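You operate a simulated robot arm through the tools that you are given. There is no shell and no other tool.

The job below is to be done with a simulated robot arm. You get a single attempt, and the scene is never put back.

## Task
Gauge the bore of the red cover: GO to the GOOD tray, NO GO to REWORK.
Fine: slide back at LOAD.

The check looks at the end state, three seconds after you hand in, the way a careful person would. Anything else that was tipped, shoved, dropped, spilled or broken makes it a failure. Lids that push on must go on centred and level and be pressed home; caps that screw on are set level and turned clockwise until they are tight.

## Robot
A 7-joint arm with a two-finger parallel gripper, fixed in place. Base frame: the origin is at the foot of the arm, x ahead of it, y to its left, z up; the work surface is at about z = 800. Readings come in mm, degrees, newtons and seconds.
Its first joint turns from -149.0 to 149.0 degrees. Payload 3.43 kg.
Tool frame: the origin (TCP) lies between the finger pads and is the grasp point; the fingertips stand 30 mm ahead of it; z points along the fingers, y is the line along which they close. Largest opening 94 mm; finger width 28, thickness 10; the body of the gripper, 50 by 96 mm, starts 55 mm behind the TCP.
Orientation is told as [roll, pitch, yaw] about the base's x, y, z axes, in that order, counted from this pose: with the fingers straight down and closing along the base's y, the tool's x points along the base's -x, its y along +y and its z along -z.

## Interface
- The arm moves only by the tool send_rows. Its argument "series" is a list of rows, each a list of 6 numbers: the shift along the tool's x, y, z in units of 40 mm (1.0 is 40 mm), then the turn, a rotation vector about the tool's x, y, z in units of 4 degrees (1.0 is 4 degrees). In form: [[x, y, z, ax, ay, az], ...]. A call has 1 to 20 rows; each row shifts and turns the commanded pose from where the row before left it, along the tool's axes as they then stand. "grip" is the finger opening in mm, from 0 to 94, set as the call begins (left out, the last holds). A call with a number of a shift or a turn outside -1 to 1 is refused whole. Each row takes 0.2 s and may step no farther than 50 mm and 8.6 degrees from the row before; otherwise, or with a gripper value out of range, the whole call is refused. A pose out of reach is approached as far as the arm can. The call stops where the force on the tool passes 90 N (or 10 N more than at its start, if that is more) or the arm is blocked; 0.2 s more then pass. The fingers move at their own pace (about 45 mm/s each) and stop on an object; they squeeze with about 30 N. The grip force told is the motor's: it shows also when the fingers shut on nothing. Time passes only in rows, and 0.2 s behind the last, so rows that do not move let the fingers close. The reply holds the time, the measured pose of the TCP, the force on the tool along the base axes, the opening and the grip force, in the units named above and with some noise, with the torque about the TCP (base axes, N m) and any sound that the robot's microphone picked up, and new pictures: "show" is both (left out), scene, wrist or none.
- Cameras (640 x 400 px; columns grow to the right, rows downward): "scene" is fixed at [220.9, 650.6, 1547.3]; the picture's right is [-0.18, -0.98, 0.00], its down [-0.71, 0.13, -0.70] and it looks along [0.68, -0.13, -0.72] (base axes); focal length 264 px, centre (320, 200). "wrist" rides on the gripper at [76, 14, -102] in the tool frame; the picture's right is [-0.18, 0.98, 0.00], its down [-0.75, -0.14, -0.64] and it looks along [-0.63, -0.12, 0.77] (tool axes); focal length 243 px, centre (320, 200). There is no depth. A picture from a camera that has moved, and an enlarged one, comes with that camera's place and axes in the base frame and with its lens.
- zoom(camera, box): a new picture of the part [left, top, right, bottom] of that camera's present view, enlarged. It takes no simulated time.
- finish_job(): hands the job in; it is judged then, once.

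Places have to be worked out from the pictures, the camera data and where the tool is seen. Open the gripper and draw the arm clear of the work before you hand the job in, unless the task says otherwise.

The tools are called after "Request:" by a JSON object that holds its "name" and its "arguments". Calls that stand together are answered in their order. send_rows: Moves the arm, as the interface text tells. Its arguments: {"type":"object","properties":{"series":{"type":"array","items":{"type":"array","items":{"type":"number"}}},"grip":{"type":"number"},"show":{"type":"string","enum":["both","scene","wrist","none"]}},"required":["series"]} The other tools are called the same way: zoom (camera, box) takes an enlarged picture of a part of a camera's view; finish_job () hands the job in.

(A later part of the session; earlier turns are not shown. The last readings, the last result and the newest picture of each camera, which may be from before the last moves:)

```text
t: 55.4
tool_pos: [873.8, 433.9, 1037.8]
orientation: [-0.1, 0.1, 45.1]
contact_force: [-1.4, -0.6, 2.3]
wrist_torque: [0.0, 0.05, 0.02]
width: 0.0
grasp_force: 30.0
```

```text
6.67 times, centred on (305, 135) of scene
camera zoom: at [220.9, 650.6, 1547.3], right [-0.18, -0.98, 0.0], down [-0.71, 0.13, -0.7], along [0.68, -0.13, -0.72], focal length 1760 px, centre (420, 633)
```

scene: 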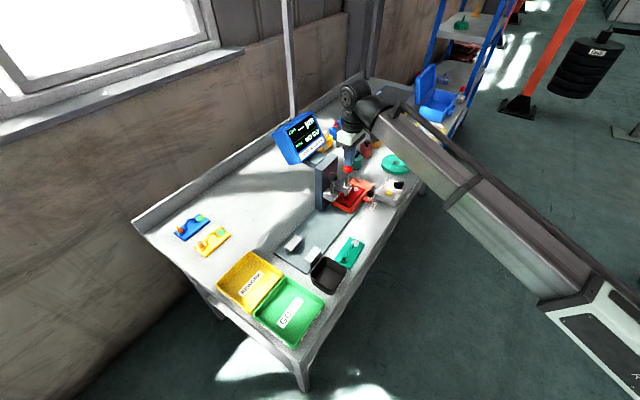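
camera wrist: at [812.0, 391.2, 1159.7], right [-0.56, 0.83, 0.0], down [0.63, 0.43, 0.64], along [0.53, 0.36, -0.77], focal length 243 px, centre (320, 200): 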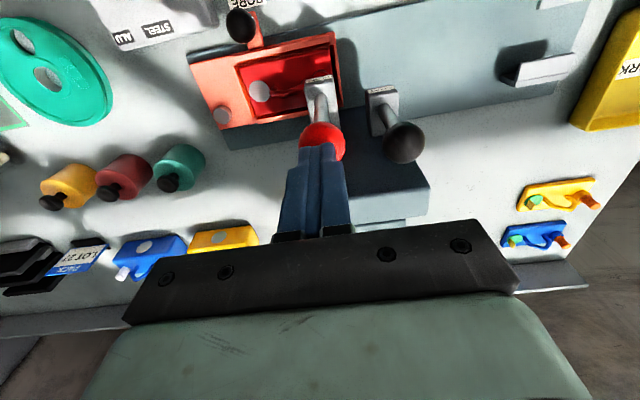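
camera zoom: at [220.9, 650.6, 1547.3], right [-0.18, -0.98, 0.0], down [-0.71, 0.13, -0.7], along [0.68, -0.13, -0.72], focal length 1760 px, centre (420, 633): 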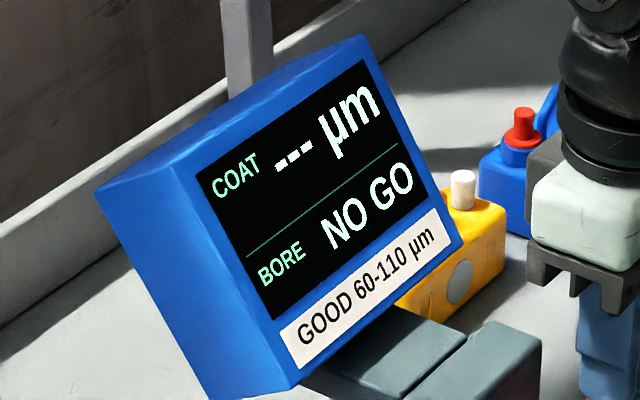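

The plunger springs back, the cover has not moved, and NO GO is held on the screen. I'll press a second time to confirm.

Request:
{"name": "send_rows", "arguments": {"series": [[0, 0, 0.1, 0, 0, 0], [0, 0, 0.1, 0, 0, 0], [0, 0, 0.1, 0, 0, 0], [0, 0, 0.05, 0, 0, 0], [0, 0, 0, 0, 0, 0]], "grip": 0, "show": "none"}}

Request:
{"name": "send_rows", "arguments": {"series": [[0, 0, 0.05, 0, 0, 0], [0, 0, 0.05, 0, 0, 0], [0, 0, 0.05, 0, 0, 0], [0, 0, 0, 0, 0, 0]], "grip": 0, "show": "scene"}}

Request:
{"name": "zoom", "arguments": {"camera": "scene", "box": [336, 184, 376, 209]}}

Request:
{"name": "zoom", "arguments": {"camera": "scene", "box": [270, 105, 340, 165]}}

```text
t: 56.6
tool_pos: [874.2, 433.9, 1026.0]
orientation: [0.0, 0.0, 44.9]
contact_force: [1.4, -0.7, 3.5]
wrist_torque: [-0.07, 0.0, -0.01]
width: 0.0
grasp_force: 30.5
```

```text
t: 57.6
tool_pos: [874.2, 433.6, 1022.2]
orientation: [-0.1, -0.3, 45.0]
contact_force: [7.2, 6.1, 51.1]
wrist_torque: [0.22, -0.17, -0.05]
width: 0.0
grasp_force: 30.2
```

scene: 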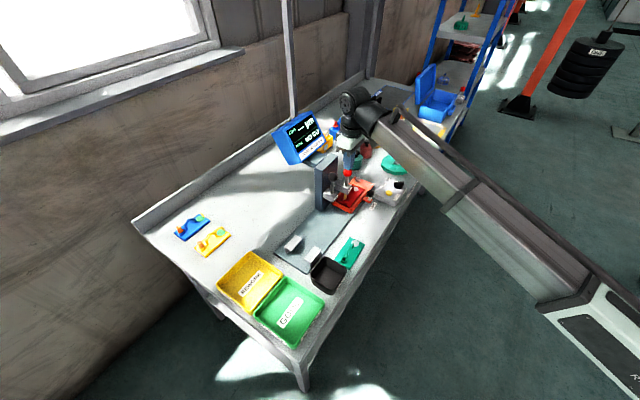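

```text
16.00 times, centred on (356, 196) of scene
camera zoom: at [220.9, 650.6, 1547.3], right [-0.18, -0.98, 0.0], down [-0.71, 0.13, -0.7], along [0.68, -0.13, -0.72], focal length 4223 px, centre (-256, 256)
```

zoom: 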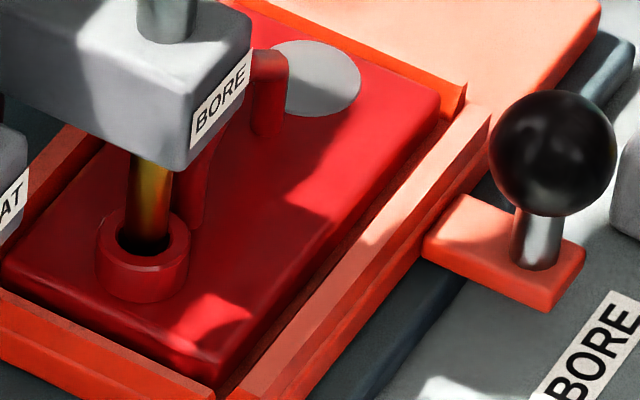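

```text
6.67 times, centred on (305, 135) of scene
camera zoom: at [220.9, 650.6, 1547.3], right [-0.18, -0.98, 0.0], down [-0.71, 0.13, -0.7], along [0.68, -0.13, -0.72], focal length 1760 px, centre (420, 633)
```

zoom: 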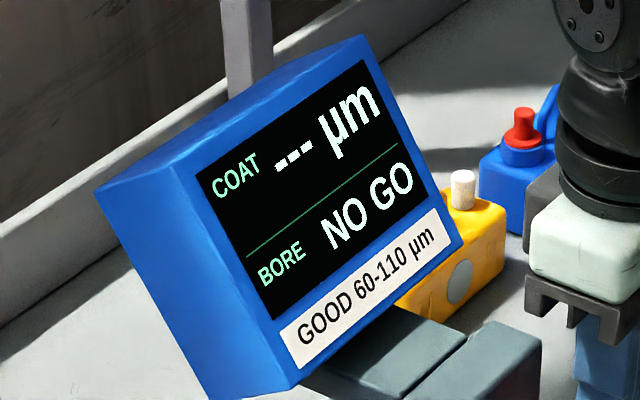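

NO GO repeats with the plug centred, so the red cover goes to REWORK. I'll rise off the plunger and move back over the slide knob.

Request:
{"name": "send_rows", "arguments": {"series": [[0, 0, -0.2, 0, 0, 0], [0, 0, -0.4, 0, 0, 0], [0, 0, -0.6, 0, 0, 0], [0, 0, -0.625, 0, 0, 0], [0.3, -0.3, 0, 0, 0, 0], [0.6, -0.6, 0, 0, 0, 0], [0.6, -0.6, 0, 0, 0, 0], [0.2175, -0.23, 0, 0, 0, 0], [0, 0, 0, 0, 0, 0]], "grip": 0, "show": "both"}}

Request:
{"name": "zoom", "arguments": {"camera": "scene", "box": [310, 150, 390, 230]}}

Request:
{"name": "zoom", "arguments": {"camera": "wrist", "box": [240, 20, 440, 220]}}

```text
t: 59.6
tool_pos: [874.9, 337.2, 1091.1]
orientation: [-0.1, 0.0, 45.0]
contact_force: [0.0, 0.1, -0.1]
wrist_torque: [0.0, -0.02, 0.04]
width: 0.0
grasp_force: 29.4
camera wrist: at [812.7, 293.4, 1193.7], right [-0.56, 0.83, 0.0], down [0.63, 0.43, 0.64], along [0.53, 0.36, -0.77], focal length 243 px, centre (320, 200)
```

scene: 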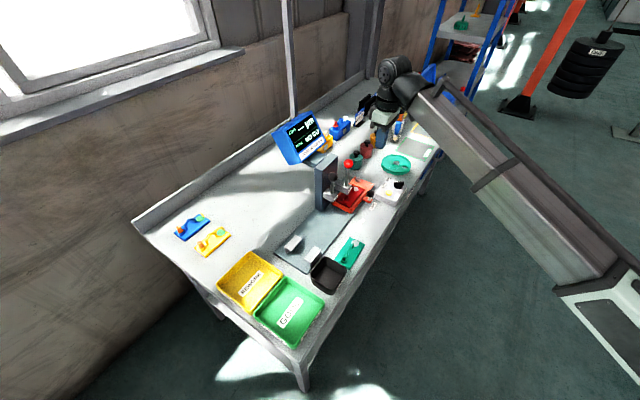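
wrist: 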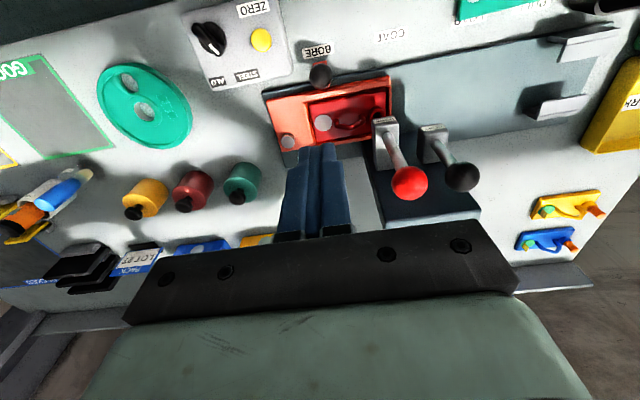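

```text
5.00 times, centred on (350, 190) of scene
camera zoom: at [220.9, 650.6, 1547.3], right [-0.18, -0.98, 0.0], down [-0.71, 0.13, -0.7], along [0.68, -0.13, -0.72], focal length 1320 px, centre (170, 250)
```

zoom: 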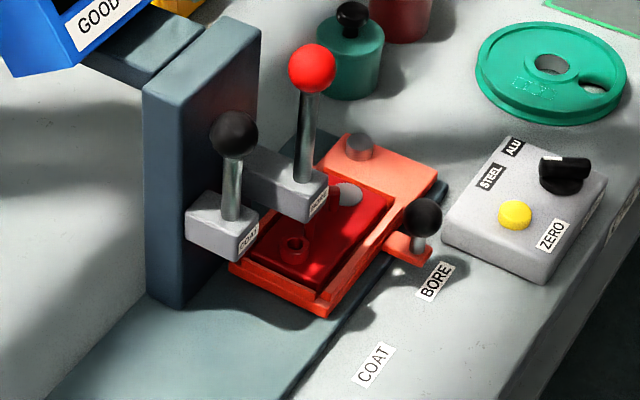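

```text
2.00 times, centred on (340, 120) of wrist
camera zoom: at [812.7, 293.4, 1193.7], right [-0.56, 0.83, 0.0], down [0.63, 0.43, 0.64], along [0.53, 0.36, -0.77], focal length 485 px, centre (280, 360)
```

zoom: 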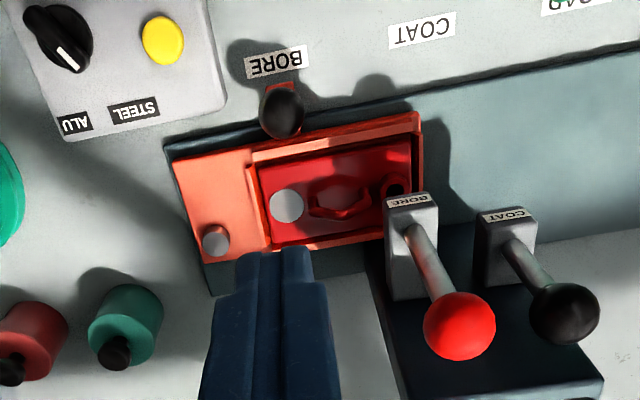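

The knob and slide are exactly as I left them. I'll open to 36 mm and descend along the same line onto the knob.

Request:
{"name": "send_rows", "arguments": {"series": [[0, 0, 0, 0, 0, 0], [0, 0, 0.6, 0, 0, 0], [0, 0, 0.8, 0, 0, 0], [0, 0, 0.8, 0, 0, 0], [0, 0, 0.8, 0, 0, 0], [0, 0, 0.8, 0, 0, 0], [0, 0, 0.6, 0, 0, 0], [0, 0, 0.3, 0, 0, 0], [0, 0, 0, 0, 0, 0]], "grip": 36, "show": "both"}}

Request:
{"name": "zoom", "arguments": {"camera": "wrist", "box": [220, 60, 420, 240]}}

```text
t: 61.6
tool_pos: [875.4, 338.6, 903.2]
orientation: [0.0, 0.0, 45.0]
contact_force: [0.1, -0.5, 0.0]
wrist_torque: [0.02, 0.02, -0.02]
width: 35.9
grasp_force: 0.1
camera wrist: at [812.4, 294.2, 1005.0], right [-0.56, 0.83, 0.0], down [0.63, 0.43, 0.64], along [0.53, 0.36, -0.77], focal length 243 px, centre (320, 200)
```

scene: 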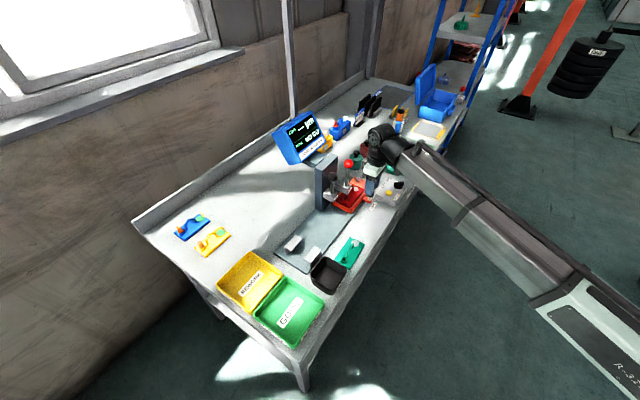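
wrist: 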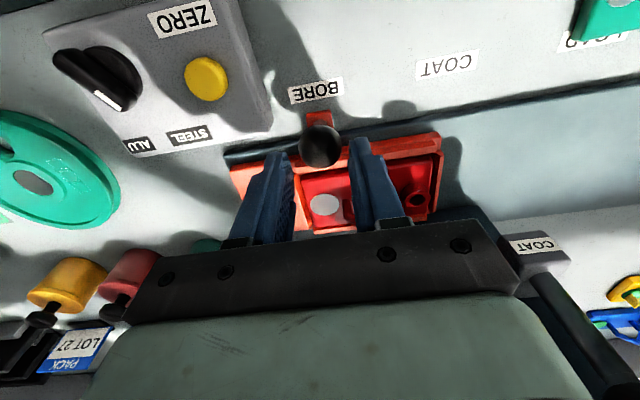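

```text
2.22 times, centred on (320, 150) of wrist
camera zoom: at [812.4, 294.2, 1005.0], right [-0.56, 0.83, 0.0], down [0.63, 0.43, 0.64], along [0.53, 0.36, -0.77], focal length 539 px, centre (320, 311)
```

zoom: 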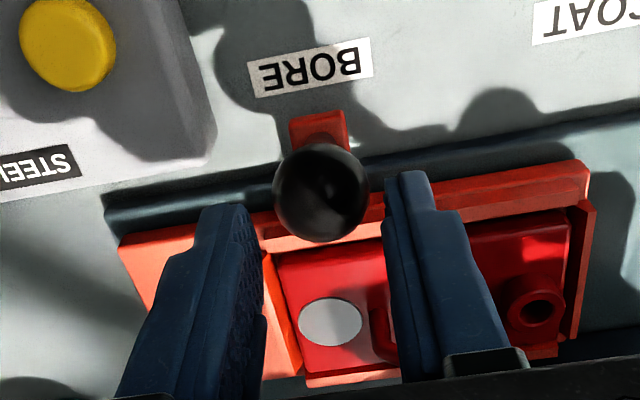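

The ball is centred between the fingers. I'll go down the remaining 44 mm and close.

Request:
{"name": "send_rows", "arguments": {"series": [[0, 0.02, 0.4, 0, 0, 0], [0, 0, 0.4, 0, 0, 0], [0, 0, 0.3, 0, 0, 0], [0, 0, 0, 0, 0, 0]], "grip": 36, "show": "none"}}

Request:
{"name": "send_rows", "arguments": {"series": [[0, 0, 0, 0, 0, 0], [0, 0, 0, 0, 0, 0], [0, 0, 0, 0, 0, 0], [0, 0, 0, 0, 0, 0]], "grip": 0, "show": "wrist"}}

```text
t: 62.6
tool_pos: [874.7, 338.6, 859.9]
orientation: [-0.1, 0.0, 45.0]
contact_force: [0.0, -0.7, 0.0]
wrist_torque: [0.02, 0.03, -0.01]
width: 36.1
grasp_force: 0.1
```

```text
t: 63.6
tool_pos: [874.3, 337.2, 860.2]
orientation: [0.0, 0.0, 45.0]
contact_force: [0.7, -1.7, -1.5]
wrist_torque: [0.05, -0.07, 0.03]
width: 29.2
grasp_force: 45.1
camera wrist: at [811.7, 294.4, 962.0], right [-0.56, 0.83, 0.0], down [0.63, 0.43, 0.64], along [0.53, 0.36, -0.77], focal length 243 px, centre (320, 200)
```

wrist: 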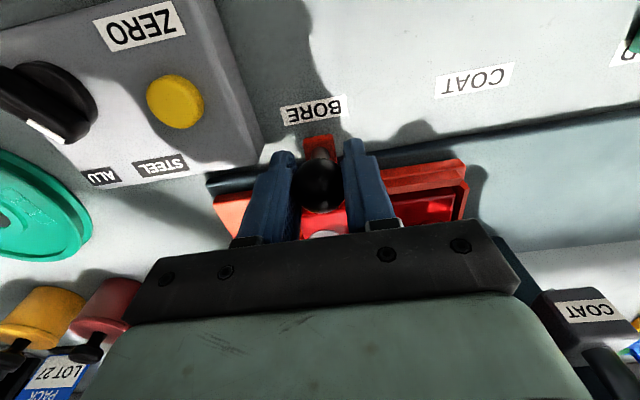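

The ball is gripped. I'll draw the slide back toward LOAD, starting with the first 100 mm.

Request:
{"name": "send_rows", "arguments": {"series": [[0, 0.1, 0, 0, 0, 0], [0, 0.3, 0, 0, 0, 0], [-0.01, 0.4, -0.005, 0, 0, 0], [-0.01, 0.4, -0.005, 0, 0, 0], [0, 0.4, 0, 0, 0, 0], [0, 0.4, 0, 0, 0, 0], [0, 0.4, 0, 0, 0, 0], [0, 0.1, 0, 0, 0, 0], [0, 0, 0, 0, 0, 0]], "grip": 0, "show": "scene"}}

Request:
{"name": "send_rows", "arguments": {"series": [[0, 0.2, 0, 0, 0, 0], [0, 0.4, 0, 0, 0, 0], [0, 0.4, 0, 0, 0, 0], [0, 0.4, 0, 0, 0, 0], [0, 0.4, 0, 0, 0, 0], [0, 0.3, 0, 0, 0, 0], [0, 0.2, 0, 0, 0, 0], [0, 0.1, 0, 0, 0, 0], [0, 0, 0, 0, 0, 0]], "grip": 0, "show": "both"}}

Request:
{"name": "zoom", "arguments": {"camera": "scene", "box": [290, 180, 370, 260]}}

```text
t: 65.6
tool_pos: [803.2, 406.1, 859.7]
orientation: [0.0, 0.0, 45.0]
contact_force: [-12.1, -13.1, -13.3]
wrist_torque: [-0.12, 0.25, 0.11]
width: 29.3
grasp_force: 45.2
```

scene: 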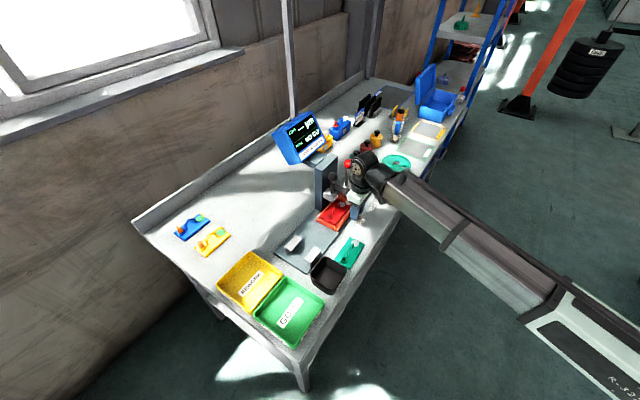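

```text
t: 67.6
tool_pos: [735.0, 477.3, 860.4]
orientation: [0.2, 0.3, 45.0]
contact_force: [-19.5, -13.4, -24.1]
wrist_torque: [0.37, -0.27, 0.03]
width: 29.2
grasp_force: 45.4
camera wrist: at [672.9, 433.9, 962.4], right [-0.57, 0.82, 0.0], down [0.63, 0.43, 0.64], along [0.53, 0.36, -0.77], focal length 243 px, centre (320, 200)
```

scene: 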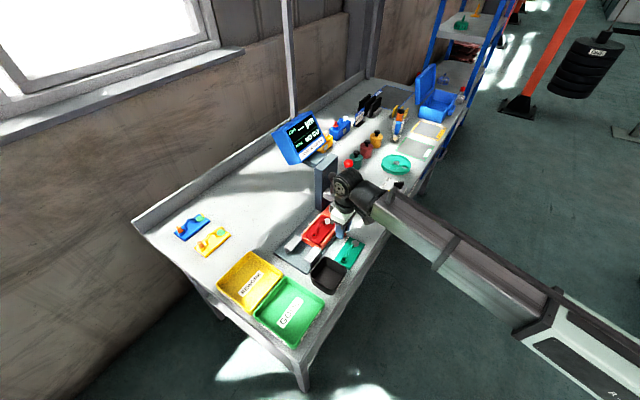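
wrist: 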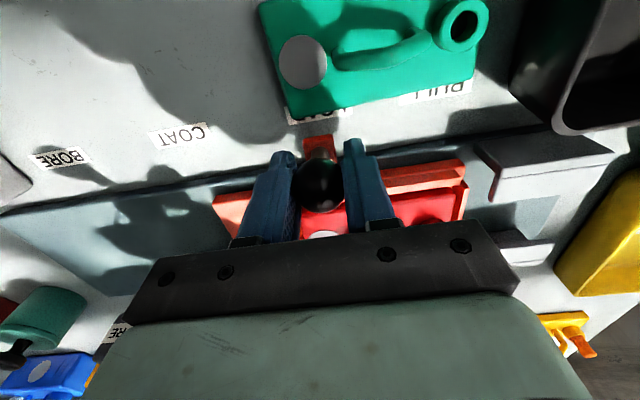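

```text
5.00 times, centred on (330, 220) of scene
camera zoom: at [220.9, 650.6, 1547.3], right [-0.18, -0.98, 0.0], down [-0.71, 0.13, -0.7], along [0.68, -0.13, -0.72], focal length 1320 px, centre (270, 100)
```

zoom: 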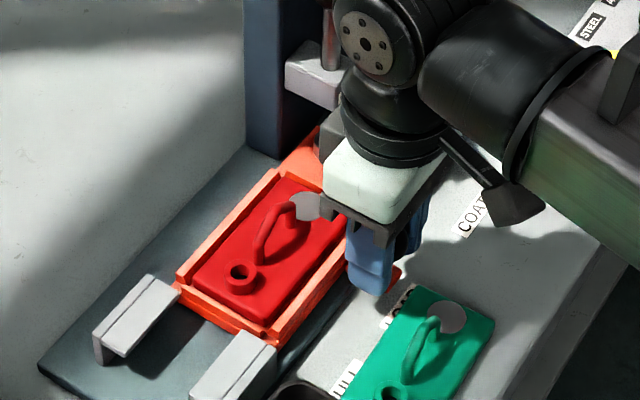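

About 4 mm remains to LOAD, and some side and vertical load has built up in the grip. I'll relieve it and make most of the remaining travel.

Request:
{"name": "send_rows", "arguments": {"series": [[0.0175, 0, 0.015, 0, 0, 0], [0.0175, 0.03, 0.015, 0, 0, 0], [0, 0.03, 0, 0, 0, 0], [0, 0, 0, 0, 0, 0]], "grip": 0, "show": "both"}}

Request:
{"name": "zoom", "arguments": {"camera": "wrist", "box": [220, 60, 420, 240]}}

Request:
{"name": "zoom", "arguments": {"camera": "scene", "box": [290, 190, 370, 250]}}

```text
t: 68.6
tool_pos: [733.4, 477.1, 859.2]
orientation: [0.0, -0.1, 45.1]
contact_force: [-1.9, -0.3, 2.7]
wrist_torque: [-0.94, 0.93, 0.01]
width: 29.5
grasp_force: 44.6
camera wrist: at [671.4, 434.7, 962.0], right [-0.56, 0.83, 0.0], down [0.63, 0.43, 0.64], along [0.53, 0.36, -0.77], focal length 243 px, centre (320, 200)
```

scene: 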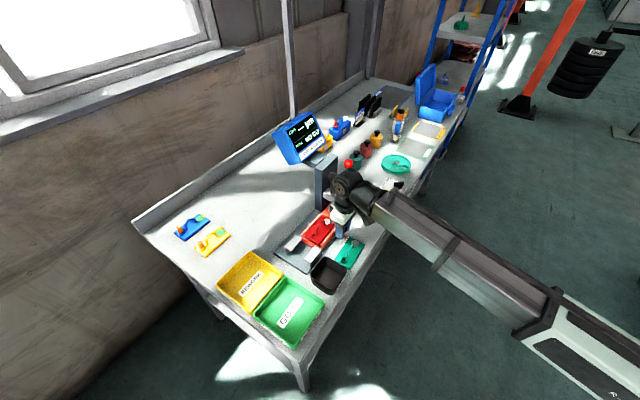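
wrist: 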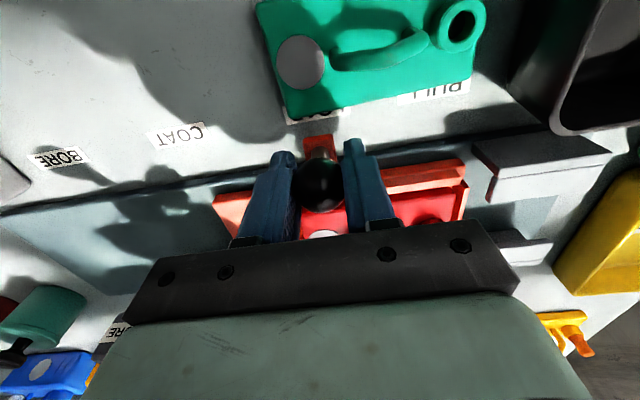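

```text
2.22 times, centred on (320, 150) of wrist
camera zoom: at [671.4, 434.7, 962.0], right [-0.56, 0.83, 0.0], down [0.63, 0.43, 0.64], along [0.53, 0.36, -0.77], focal length 539 px, centre (320, 311)
```

zoom: 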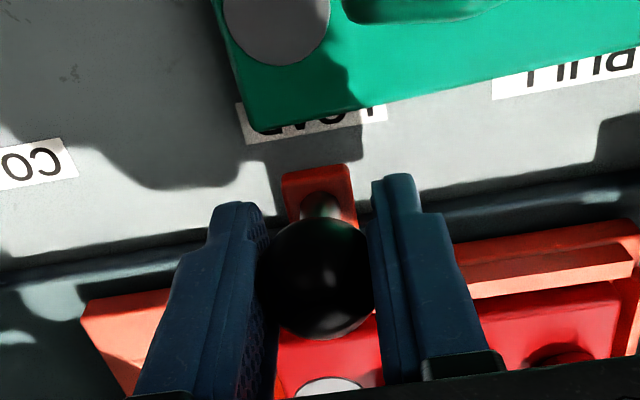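

```text
6.67 times, centred on (330, 220) of scene
camera zoom: at [220.9, 650.6, 1547.3], right [-0.18, -0.98, 0.0], down [-0.71, 0.13, -0.7], along [0.68, -0.13, -0.72], focal length 1760 px, centre (253, 67)
```

zoom: 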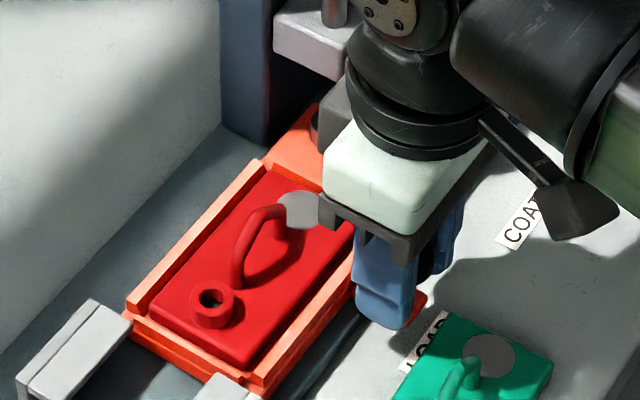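

About 1.2 mm remains compared with the original LOAD picture. I'll make that last bit and then compare.

Request:
{"name": "send_rows", "arguments": {"series": [[-0.01, 0.03, -0.005, 0, 0, 0], [0, 0, 0, 0, 0, 0]], "grip": 0, "show": "wrist"}}

Request:
{"name": "zoom", "arguments": {"camera": "scene", "box": [290, 190, 370, 250]}}

Request:
{"name": "zoom", "arguments": {"camera": "wrist", "box": [220, 60, 420, 240]}}

```text
t: 69.2
tool_pos: [734.7, 477.9, 859.6]
orientation: [0.0, 0.0, 45.0]
contact_force: [2.0, 0.7, 8.3]
wrist_torque: [-0.12, 0.02, 0.04]
width: 29.6
grasp_force: 45.0
camera wrist: at [670.6, 435.4, 961.9], right [-0.56, 0.83, 0.0], down [0.63, 0.43, 0.64], along [0.53, 0.36, -0.77], focal length 243 px, centre (320, 200)
```

wrist: 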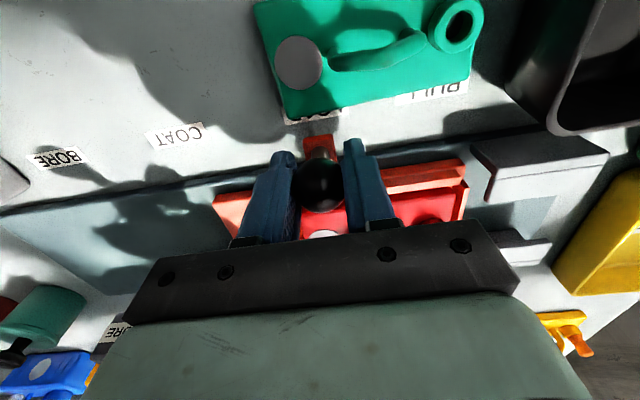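

```text
6.67 times, centred on (330, 220) of scene
camera zoom: at [220.9, 650.6, 1547.3], right [-0.18, -0.98, 0.0], down [-0.71, 0.13, -0.7], along [0.68, -0.13, -0.72], focal length 1760 px, centre (253, 67)
```

zoom: 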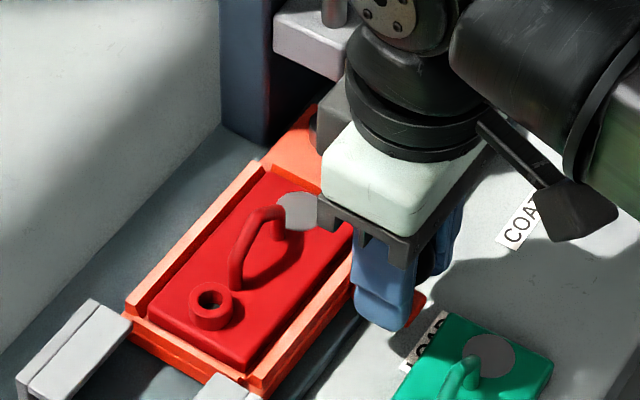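

```text
2.22 times, centred on (320, 150) of wrist
camera zoom: at [670.6, 435.4, 961.9], right [-0.56, 0.83, 0.0], down [0.63, 0.43, 0.64], along [0.53, 0.36, -0.77], focal length 539 px, centre (320, 311)
```

zoom: 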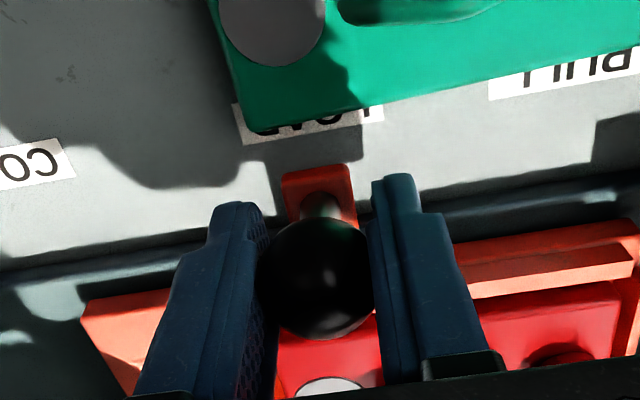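

The slide is back exactly at its original LOAD position. I'll open the fingers and rise clear.

Request:
{"name": "send_rows", "arguments": {"series": [[0, 0, 0, 0, 0, 0], [0, 0, 0, 0, 0, 0], [0, 0, 0, 0, 0, 0]], "grip": 60, "show": "none"}}

Request:
{"name": "send_rows", "arguments": {"series": [[0, 0, -0.2, 0, 0, 0], [0, 0, -0.4, 0, 0, 0], [0, 0, -0.6, 0, 0, 0], [0, 0, -0.8, 0, 0, 0], [0, 0, -0.8, 0, 0, 0], [0, 0, -0.8, 0, 0, 0], [0, 0, -0.8, 0, 0, 0], [0, 0, -0.8, 0, 0, 0], [0, 0, -0.6, 0, 0, 0]], "grip": 60, "show": "both"}}

Request:
{"name": "zoom", "arguments": {"camera": "scene", "box": [290, 190, 370, 250]}}

Request:
{"name": "zoom", "arguments": {"camera": "wrist", "box": [250, 50, 410, 150]}}

Request:
{"name": "zoom", "arguments": {"camera": "wrist", "box": [440, 0, 640, 180]}}

```text
t: 70.0
tool_pos: [732.3, 478.1, 860.0]
orientation: [0.1, 0.0, 45.0]
contact_force: [0.3, -0.3, -0.3]
wrist_torque: [0.0, 0.03, 0.02]
width: 60.0
grasp_force: 0.1
```

```text
t: 72.0
tool_pos: [732.0, 479.5, 1090.3]
orientation: [-0.1, 0.0, 45.0]
contact_force: [0.3, -0.2, 0.1]
wrist_torque: [0.01, -0.01, 0.01]
width: 59.6
grasp_force: 0.0
camera wrist: at [670.1, 435.8, 1193.1], right [-0.56, 0.83, 0.0], down [0.63, 0.43, 0.64], along [0.53, 0.36, -0.77], focal length 243 px, centre (320, 200)
```

scene: 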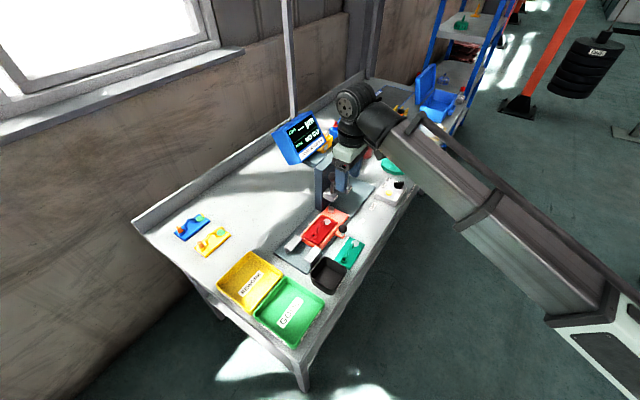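
wrist: 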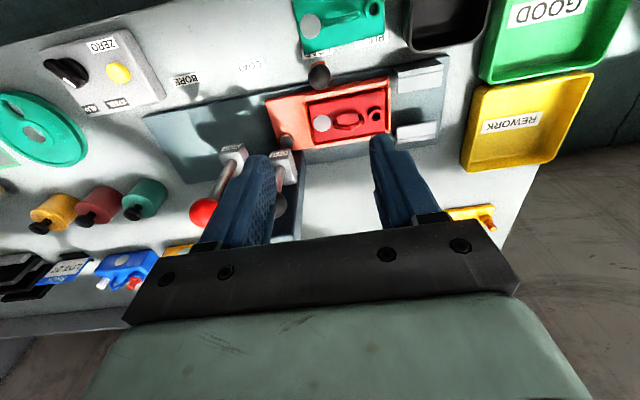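

```text
6.67 times, centred on (330, 220) of scene
camera zoom: at [220.9, 650.6, 1547.3], right [-0.18, -0.98, 0.0], down [-0.71, 0.13, -0.7], along [0.68, -0.13, -0.72], focal length 1760 px, centre (253, 67)
```

zoom: 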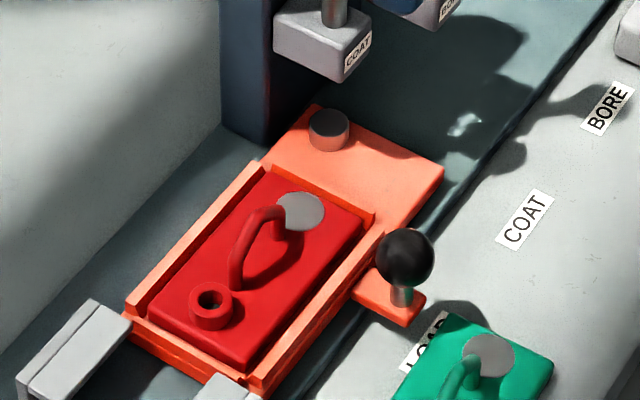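

```text
4.00 times, centred on (330, 100) of wrist
camera zoom: at [670.1, 435.8, 1193.1], right [-0.56, 0.83, 0.0], down [0.63, 0.43, 0.64], along [0.53, 0.36, -0.77], focal length 970 px, centre (280, 600)
```

zoom: 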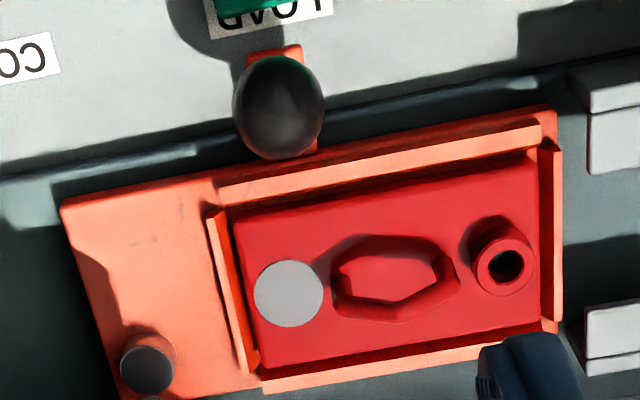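

```text
2.22 times, centred on (540, 90) of wrist
camera zoom: at [670.1, 435.8, 1193.1], right [-0.56, 0.83, 0.0], down [0.63, 0.43, 0.64], along [0.53, 0.36, -0.77], focal length 539 px, centre (-169, 444)
```

zoom: 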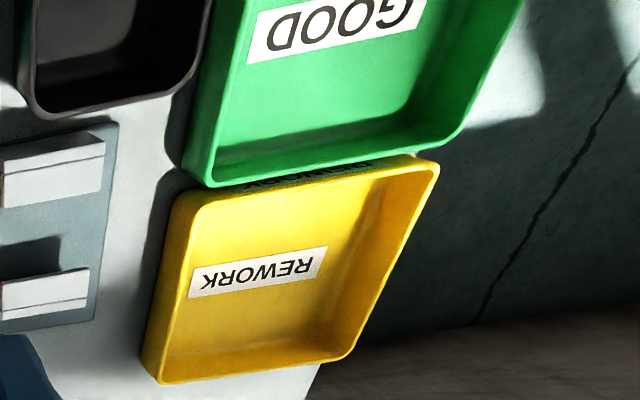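

The slide is at LOAD with the cover undisturbed. I'll turn the tool back to -45° to pick the cover up by its handle.

Request:
{"name": "send_rows", "arguments": {"series": [[0, 0, 0, 0, 0, 0.9], [0, 0, 0, 0, 0, 1], [0, 0, 0, 0, 0, 1], [0, 0, 0, 0, 0, 1], [0, 0, 0, 0, 0, 1], [0, 0, 0, 0, 0, 1], [0, 0, 0, 0, 0, 1], [0, 0, 0, 0, 0, 1], [0, 0, 0, 0, 0, 1], [0, 0, 0, 0, 0, 1], [0, 0, 0, 0, 0, 1], [0, 0, 0, 0, 0, 1], [0, 0, 0, 0, 0, 1], [0, 0, 0, 0, 0, 1], [0, 0, 0, 0, 0, 1], [0, 0, 0, 0, 0, 1], [0, 0, 0, 0, 0, 1], [0, 0, 0, 0, 0, 1], [0, 0, 0, 0, 0, 1], [0, 0, 0, 0, 0, 1]], "grip": 60, "show": "none"}}

Request:
{"name": "send_rows", "arguments": {"series": [[0, 0, 0, 0, 0, 1], [0, 0, 0, 0, 0, 1], [0, 0, 0, 0, 0, 0.6], [0, 0, 0, 0, 0, 0]], "grip": 40, "show": "both"}}

```text
t: 76.2
tool_pos: [732.7, 478.3, 1091.2]
orientation: [0.0, -0.1, -34.7]
contact_force: [0.2, 0.1, 0.2]
wrist_torque: [0.01, -0.02, -0.02]
width: 60.2
grasp_force: 0.0
```

```text
t: 77.2
tool_pos: [732.5, 478.6, 1091.4]
orientation: [0.0, 0.0, -45.0]
contact_force: [0.1, 0.3, -0.6]
wrist_torque: [0.01, -0.01, 0.0]
width: 40.2
grasp_force: 0.0
camera wrist: at [690.6, 543.1, 1193.3], right [0.83, 0.56, 0.0], down [0.43, -0.63, 0.64], along [0.36, -0.53, -0.77], focal length 243 px, centre (320, 200)
```

scene: 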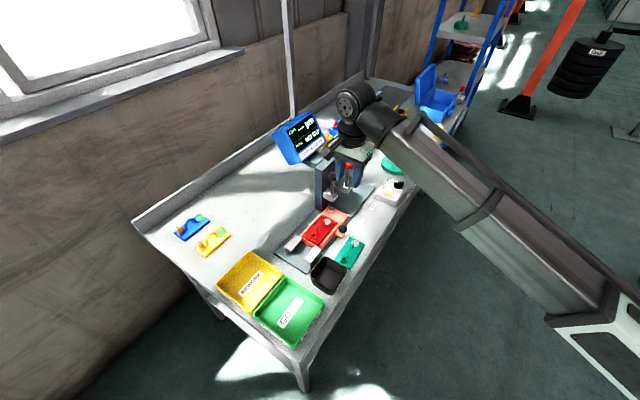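
wrist: 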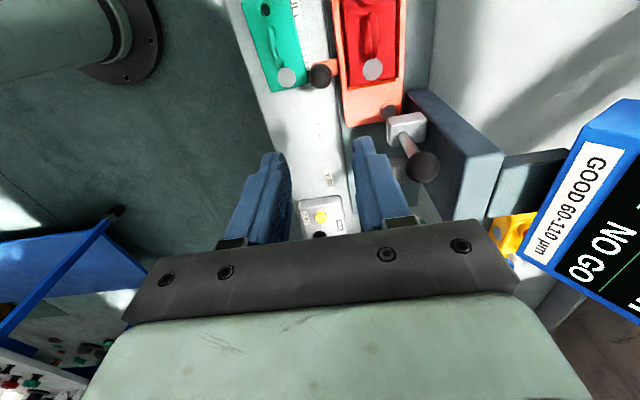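

I'll move back over the cover in the nest and descend part way along the same vertical line as before.

Request:
{"name": "send_rows", "arguments": {"series": [[0.245, 0.573, 0, 0, 0, 0], [0.245, 0.573, 0, 0, 0, 0], [0.245, 0.573, 0, 0, 0, 0], [0, 0, 0.6, 0, 0, 0], [0, 0, 0.9, 0, 0, 0], [0, 0, 0.9, 0, 0, 0], [0, 0, 0.9, 0, 0, 0], [0, 0, 0.7, 0, 0, 0], [0, 0, 0.4, 0, 0, 0], [0, 0, 0, 0, 0, 0]], "grip": 40, "show": "both"}}

Request:
{"name": "zoom", "arguments": {"camera": "wrist", "box": [220, 20, 420, 220]}}

Request:
{"name": "zoom", "arguments": {"camera": "scene", "box": [290, 190, 370, 250]}}

```text
t: 79.4
tool_pos: [760.1, 548.1, 915.2]
orientation: [0.0, 0.0, -45.0]
contact_force: [0.0, -0.1, 0.6]
wrist_torque: [-0.01, 0.01, 0.01]
width: 40.1
grasp_force: 0.0
camera wrist: at [718.8, 612.7, 1017.7], right [0.83, 0.56, 0.0], down [0.43, -0.63, 0.64], along [0.36, -0.53, -0.77], focal length 243 px, centre (320, 200)
```

scene: 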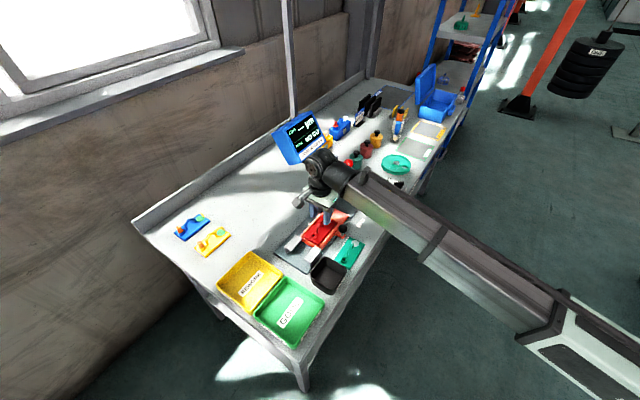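
wrist: 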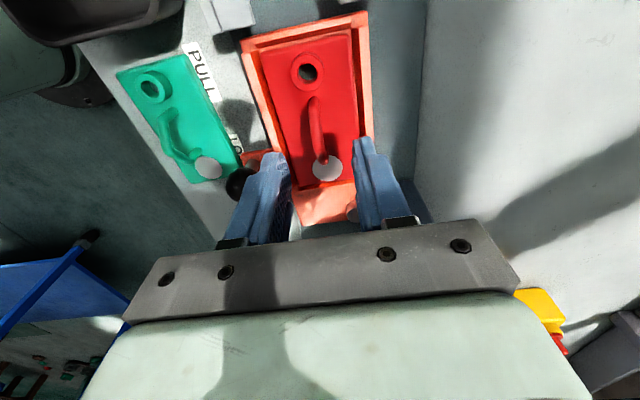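

```text
2.00 times, centred on (320, 120) of wrist
camera zoom: at [718.8, 612.7, 1017.7], right [0.83, 0.56, 0.0], down [0.43, -0.63, 0.64], along [0.36, -0.53, -0.77], focal length 485 px, centre (320, 360)
```

zoom: 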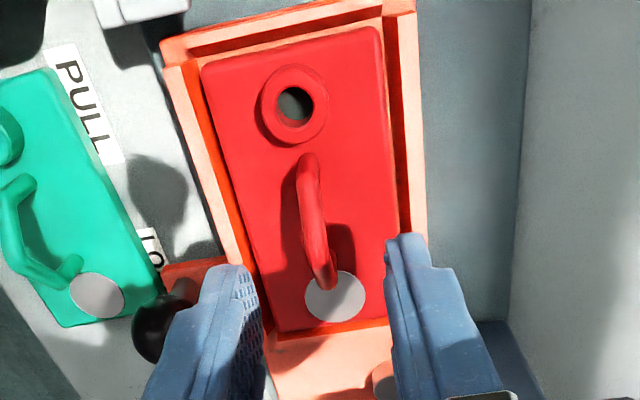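

```text
6.67 times, centred on (330, 220) of scene
camera zoom: at [220.9, 650.6, 1547.3], right [-0.18, -0.98, 0.0], down [-0.71, 0.13, -0.7], along [0.68, -0.13, -0.72], focal length 1760 px, centre (253, 67)
```

zoom: 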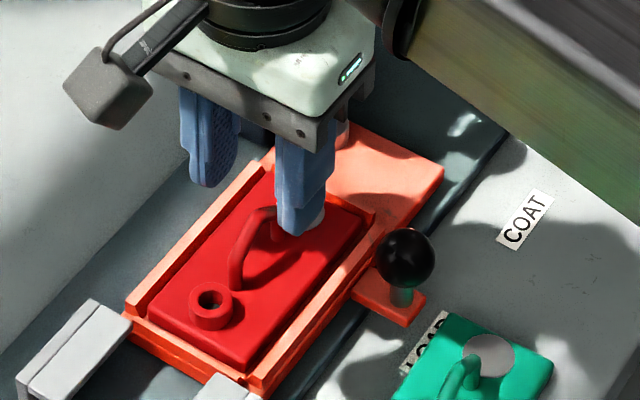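

The handle is centred. I'll narrow to 30 mm so the fingers stay inside the nest walls and descend to about 2–3 mm above the plate for a deeper grip.

Request:
{"name": "send_rows", "arguments": {"series": [[0, -0.02, 0, 0, 0, 0], [0, 0, 0.4, 0, 0, 0], [0, 0, 0.4, 0, 0, 0], [0, 0, 0.25, 0, 0, 0], [0, 0, 0.13, 0, 0, 0], [0, 0, 0, 0, 0, 0]], "grip": 30, "show": "both"}}

Request:
{"name": "zoom", "arguments": {"camera": "wrist", "box": [220, 20, 420, 220]}}

Request:
{"name": "zoom", "arguments": {"camera": "scene", "box": [300, 200, 350, 250]}}

```text
t: 80.8
tool_pos: [759.7, 546.3, 868.5]
orientation: [0.0, -0.1, -45.1]
contact_force: [-0.3, -0.2, 0.7]
wrist_torque: [-0.03, -0.03, -0.01]
width: 30.2
grasp_force: 0.1
camera wrist: at [717.3, 611.5, 970.1], right [0.83, 0.56, 0.0], down [0.43, -0.63, 0.64], along [0.36, -0.53, -0.77], focal length 243 px, centre (320, 200)
```

scene: 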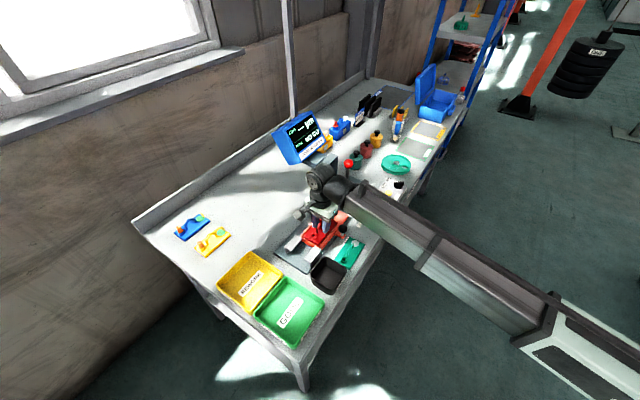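
wrist: 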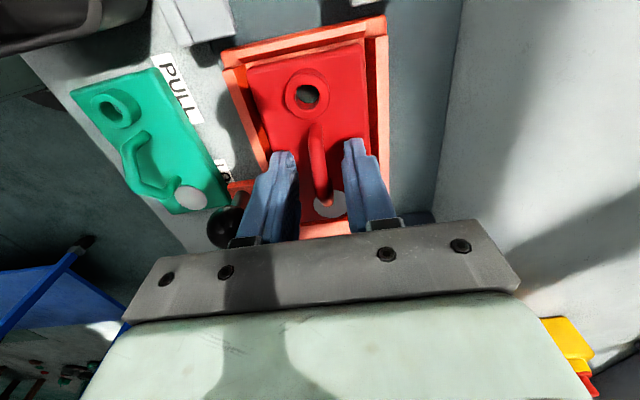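

```text
2.00 times, centred on (320, 120) of wrist
camera zoom: at [717.3, 611.5, 970.1], right [0.83, 0.56, 0.0], down [0.43, -0.63, 0.64], along [0.36, -0.53, -0.77], focal length 485 px, centre (320, 360)
```

zoom: 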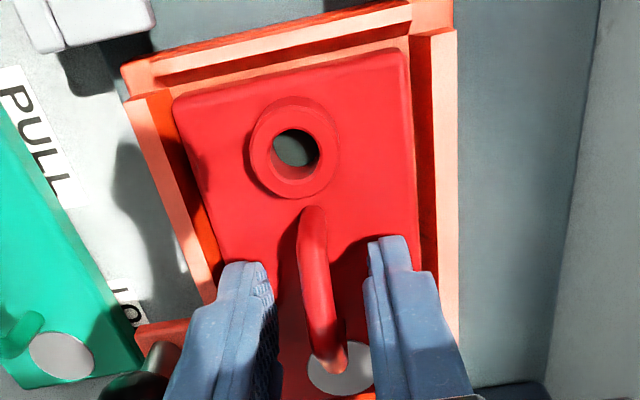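

```text
8.00 times, centred on (325, 225) of scene
camera zoom: at [220.9, 650.6, 1547.3], right [-0.18, -0.98, 0.0], down [-0.71, 0.13, -0.7], along [0.68, -0.13, -0.72], focal length 2112 px, centre (280, 0)
```

zoom: 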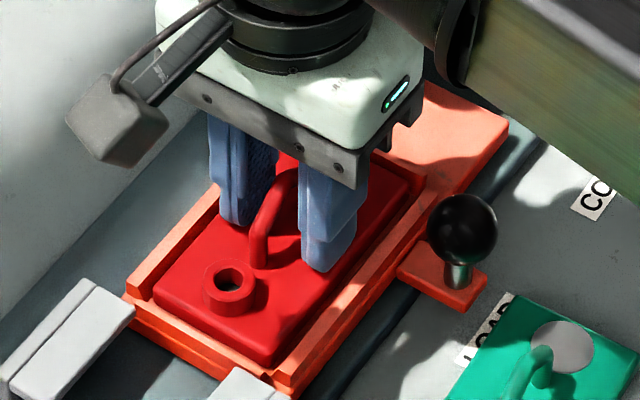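

The fingers straddle the handle inside the nest with no contact. I'll go 2 mm lower and close.

Request:
{"name": "send_rows", "arguments": {"series": [[0, 0, 0.05, 0, 0, 0], [0, 0, 0, 0, 0, 0]], "grip": 30, "show": "none"}}

Request:
{"name": "send_rows", "arguments": {"series": [[0, 0, 0, 0, 0, 0], [0, 0, 0, 0, 0, 0], [0, 0, 0, 0, 0, 0], [0, 0, 0, 0, 0, 0]], "grip": 0, "show": "wrist"}}

Request:
{"name": "zoom", "arguments": {"camera": "wrist", "box": [220, 20, 420, 220]}}

```text
t: 81.4
tool_pos: [758.9, 545.9, 867.8]
orientation: [0.0, -0.1, -45.0]
contact_force: [1.2, -0.2, 24.4]
wrist_torque: [-0.12, 0.14, 0.03]
width: 30.0
grasp_force: 0.1
```

```text
t: 82.4
tool_pos: [760.1, 546.1, 867.5]
orientation: [0.2, 0.1, -44.9]
contact_force: [5.4, 5.8, 40.4]
wrist_torque: [-0.08, 0.24, 0.02]
width: 11.6
grasp_force: 30.1
camera wrist: at [716.9, 611.7, 970.1], right [0.83, 0.56, 0.0], down [0.43, -0.63, 0.64], along [0.36, -0.53, -0.77], focal length 243 px, centre (320, 200)
```

wrist: 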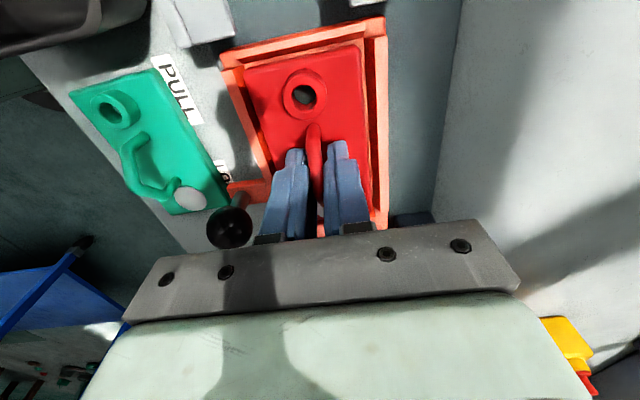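

```text
2.00 times, centred on (320, 120) of wrist
camera zoom: at [716.9, 611.7, 970.1], right [0.83, 0.56, 0.0], down [0.43, -0.63, 0.64], along [0.36, -0.53, -0.77], focal length 485 px, centre (320, 360)
```

zoom: 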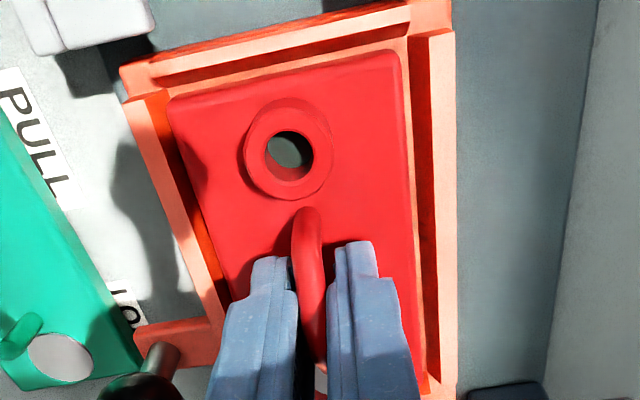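

The fingertips are touching the plate, and the 11.6 mm reading means the bar is at the lower edge of the raised pads, which is the grip that slipped before. I'll open, rise 4.5 mm to the height that held stably (7.9 mm), and close again.

Request:
{"name": "send_rows", "arguments": {"series": [[0, 0, 0, 0, 0, 0], [0, 0, -0.05, 0, 0, 0], [0, 0, -0.06, 0, 0, 0], [0, 0, 0, 0, 0, 0]], "grip": 30, "show": "none"}}

Request:
{"name": "send_rows", "arguments": {"series": [[0, 0, 0, 0, 0, 0], [0, 0, 0, 0, 0, 0], [0, 0, 0, 0, 0, 0], [0, 0, 0, 0, 0, 0]], "grip": 0, "show": "wrist"}}

Request:
{"name": "zoom", "arguments": {"camera": "wrist", "box": [220, 20, 420, 220]}}

```text
t: 83.4
tool_pos: [759.1, 545.9, 868.8]
orientation: [-0.1, 0.1, -45.1]
contact_force: [0.3, 0.3, -0.4]
wrist_torque: [-0.02, -0.03, -0.01]
width: 30.0
grasp_force: 0.1
```

```text
t: 84.4
tool_pos: [760.5, 547.1, 869.8]
orientation: [0.0, 0.0, -45.1]
contact_force: [-1.1, -0.9, 0.5]
wrist_torque: [0.0, 0.0, 0.03]
width: 10.6
grasp_force: 29.9
camera wrist: at [717.6, 612.0, 972.0], right [0.83, 0.56, 0.0], down [0.43, -0.63, 0.64], along [0.36, -0.53, -0.77], focal length 243 px, centre (320, 200)
```

wrist: 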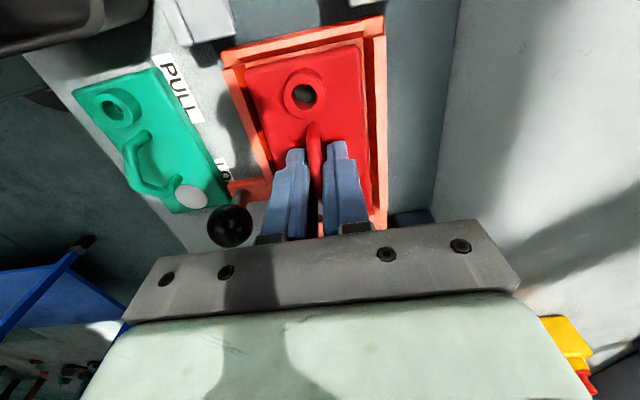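

```text
2.00 times, centred on (320, 120) of wrist
camera zoom: at [717.6, 612.0, 972.0], right [0.83, 0.56, 0.0], down [0.43, -0.63, 0.64], along [0.36, -0.53, -0.77], focal length 485 px, centre (320, 360)
```

zoom: 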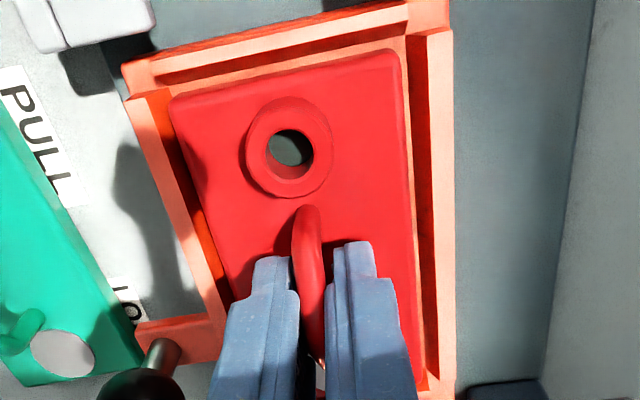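

The reading is 10.6 mm, so the pad edges are still riding on the top of the bar. Raising another 5 mm will put the bar fully between the flat finger tips, so I'll reopen, rise and close again.

Request:
{"name": "send_rows", "arguments": {"series": [[0, 0, 0, 0, 0, 0], [0, 0, -0.07, 0, 0, 0], [0, 0, -0.06, 0, 0, 0], [0, 0, 0, 0, 0, 0]], "grip": 30, "show": "none"}}

Request:
{"name": "send_rows", "arguments": {"series": [[0, 0, 0, 0, 0, 0], [0, 0, 0, 0, 0, 0], [0, 0, 0, 0, 0, 0], [0, 0, 0, 0, 0, 0]], "grip": 0, "show": "wrist"}}

Request:
{"name": "zoom", "arguments": {"camera": "wrist", "box": [220, 20, 420, 220]}}

```text
t: 85.4
tool_pos: [759.3, 545.5, 875.3]
orientation: [0.0, 0.1, -45.0]
contact_force: [-0.1, -0.3, 0.0]
wrist_torque: [-0.01, 0.02, -0.01]
width: 30.1
grasp_force: 0.1
```

```text
t: 86.4
tool_pos: [760.0, 548.3, 875.5]
orientation: [-0.1, 0.0, -45.0]
contact_force: [-0.1, 2.1, 1.5]
wrist_torque: [-0.03, -0.03, 0.02]
width: 7.7
grasp_force: 30.0
camera wrist: at [717.5, 612.0, 977.5], right [0.83, 0.56, 0.0], down [0.43, -0.63, 0.64], along [0.36, -0.53, -0.77], focal length 243 px, centre (320, 200)
```

wrist: 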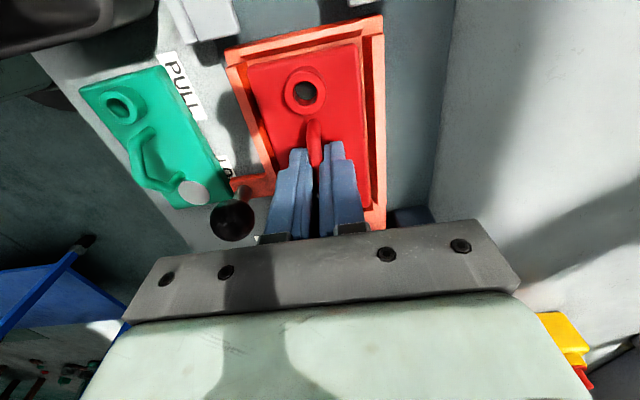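

```text
2.00 times, centred on (320, 120) of wrist
camera zoom: at [717.5, 612.0, 977.5], right [0.83, 0.56, 0.0], down [0.43, -0.63, 0.64], along [0.36, -0.53, -0.77], focal length 485 px, centre (320, 360)
```

zoom: 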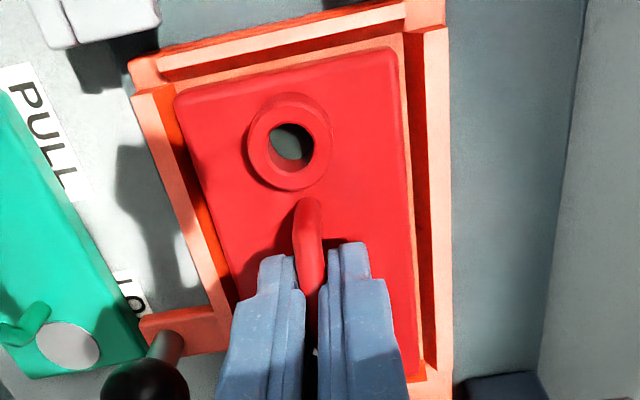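

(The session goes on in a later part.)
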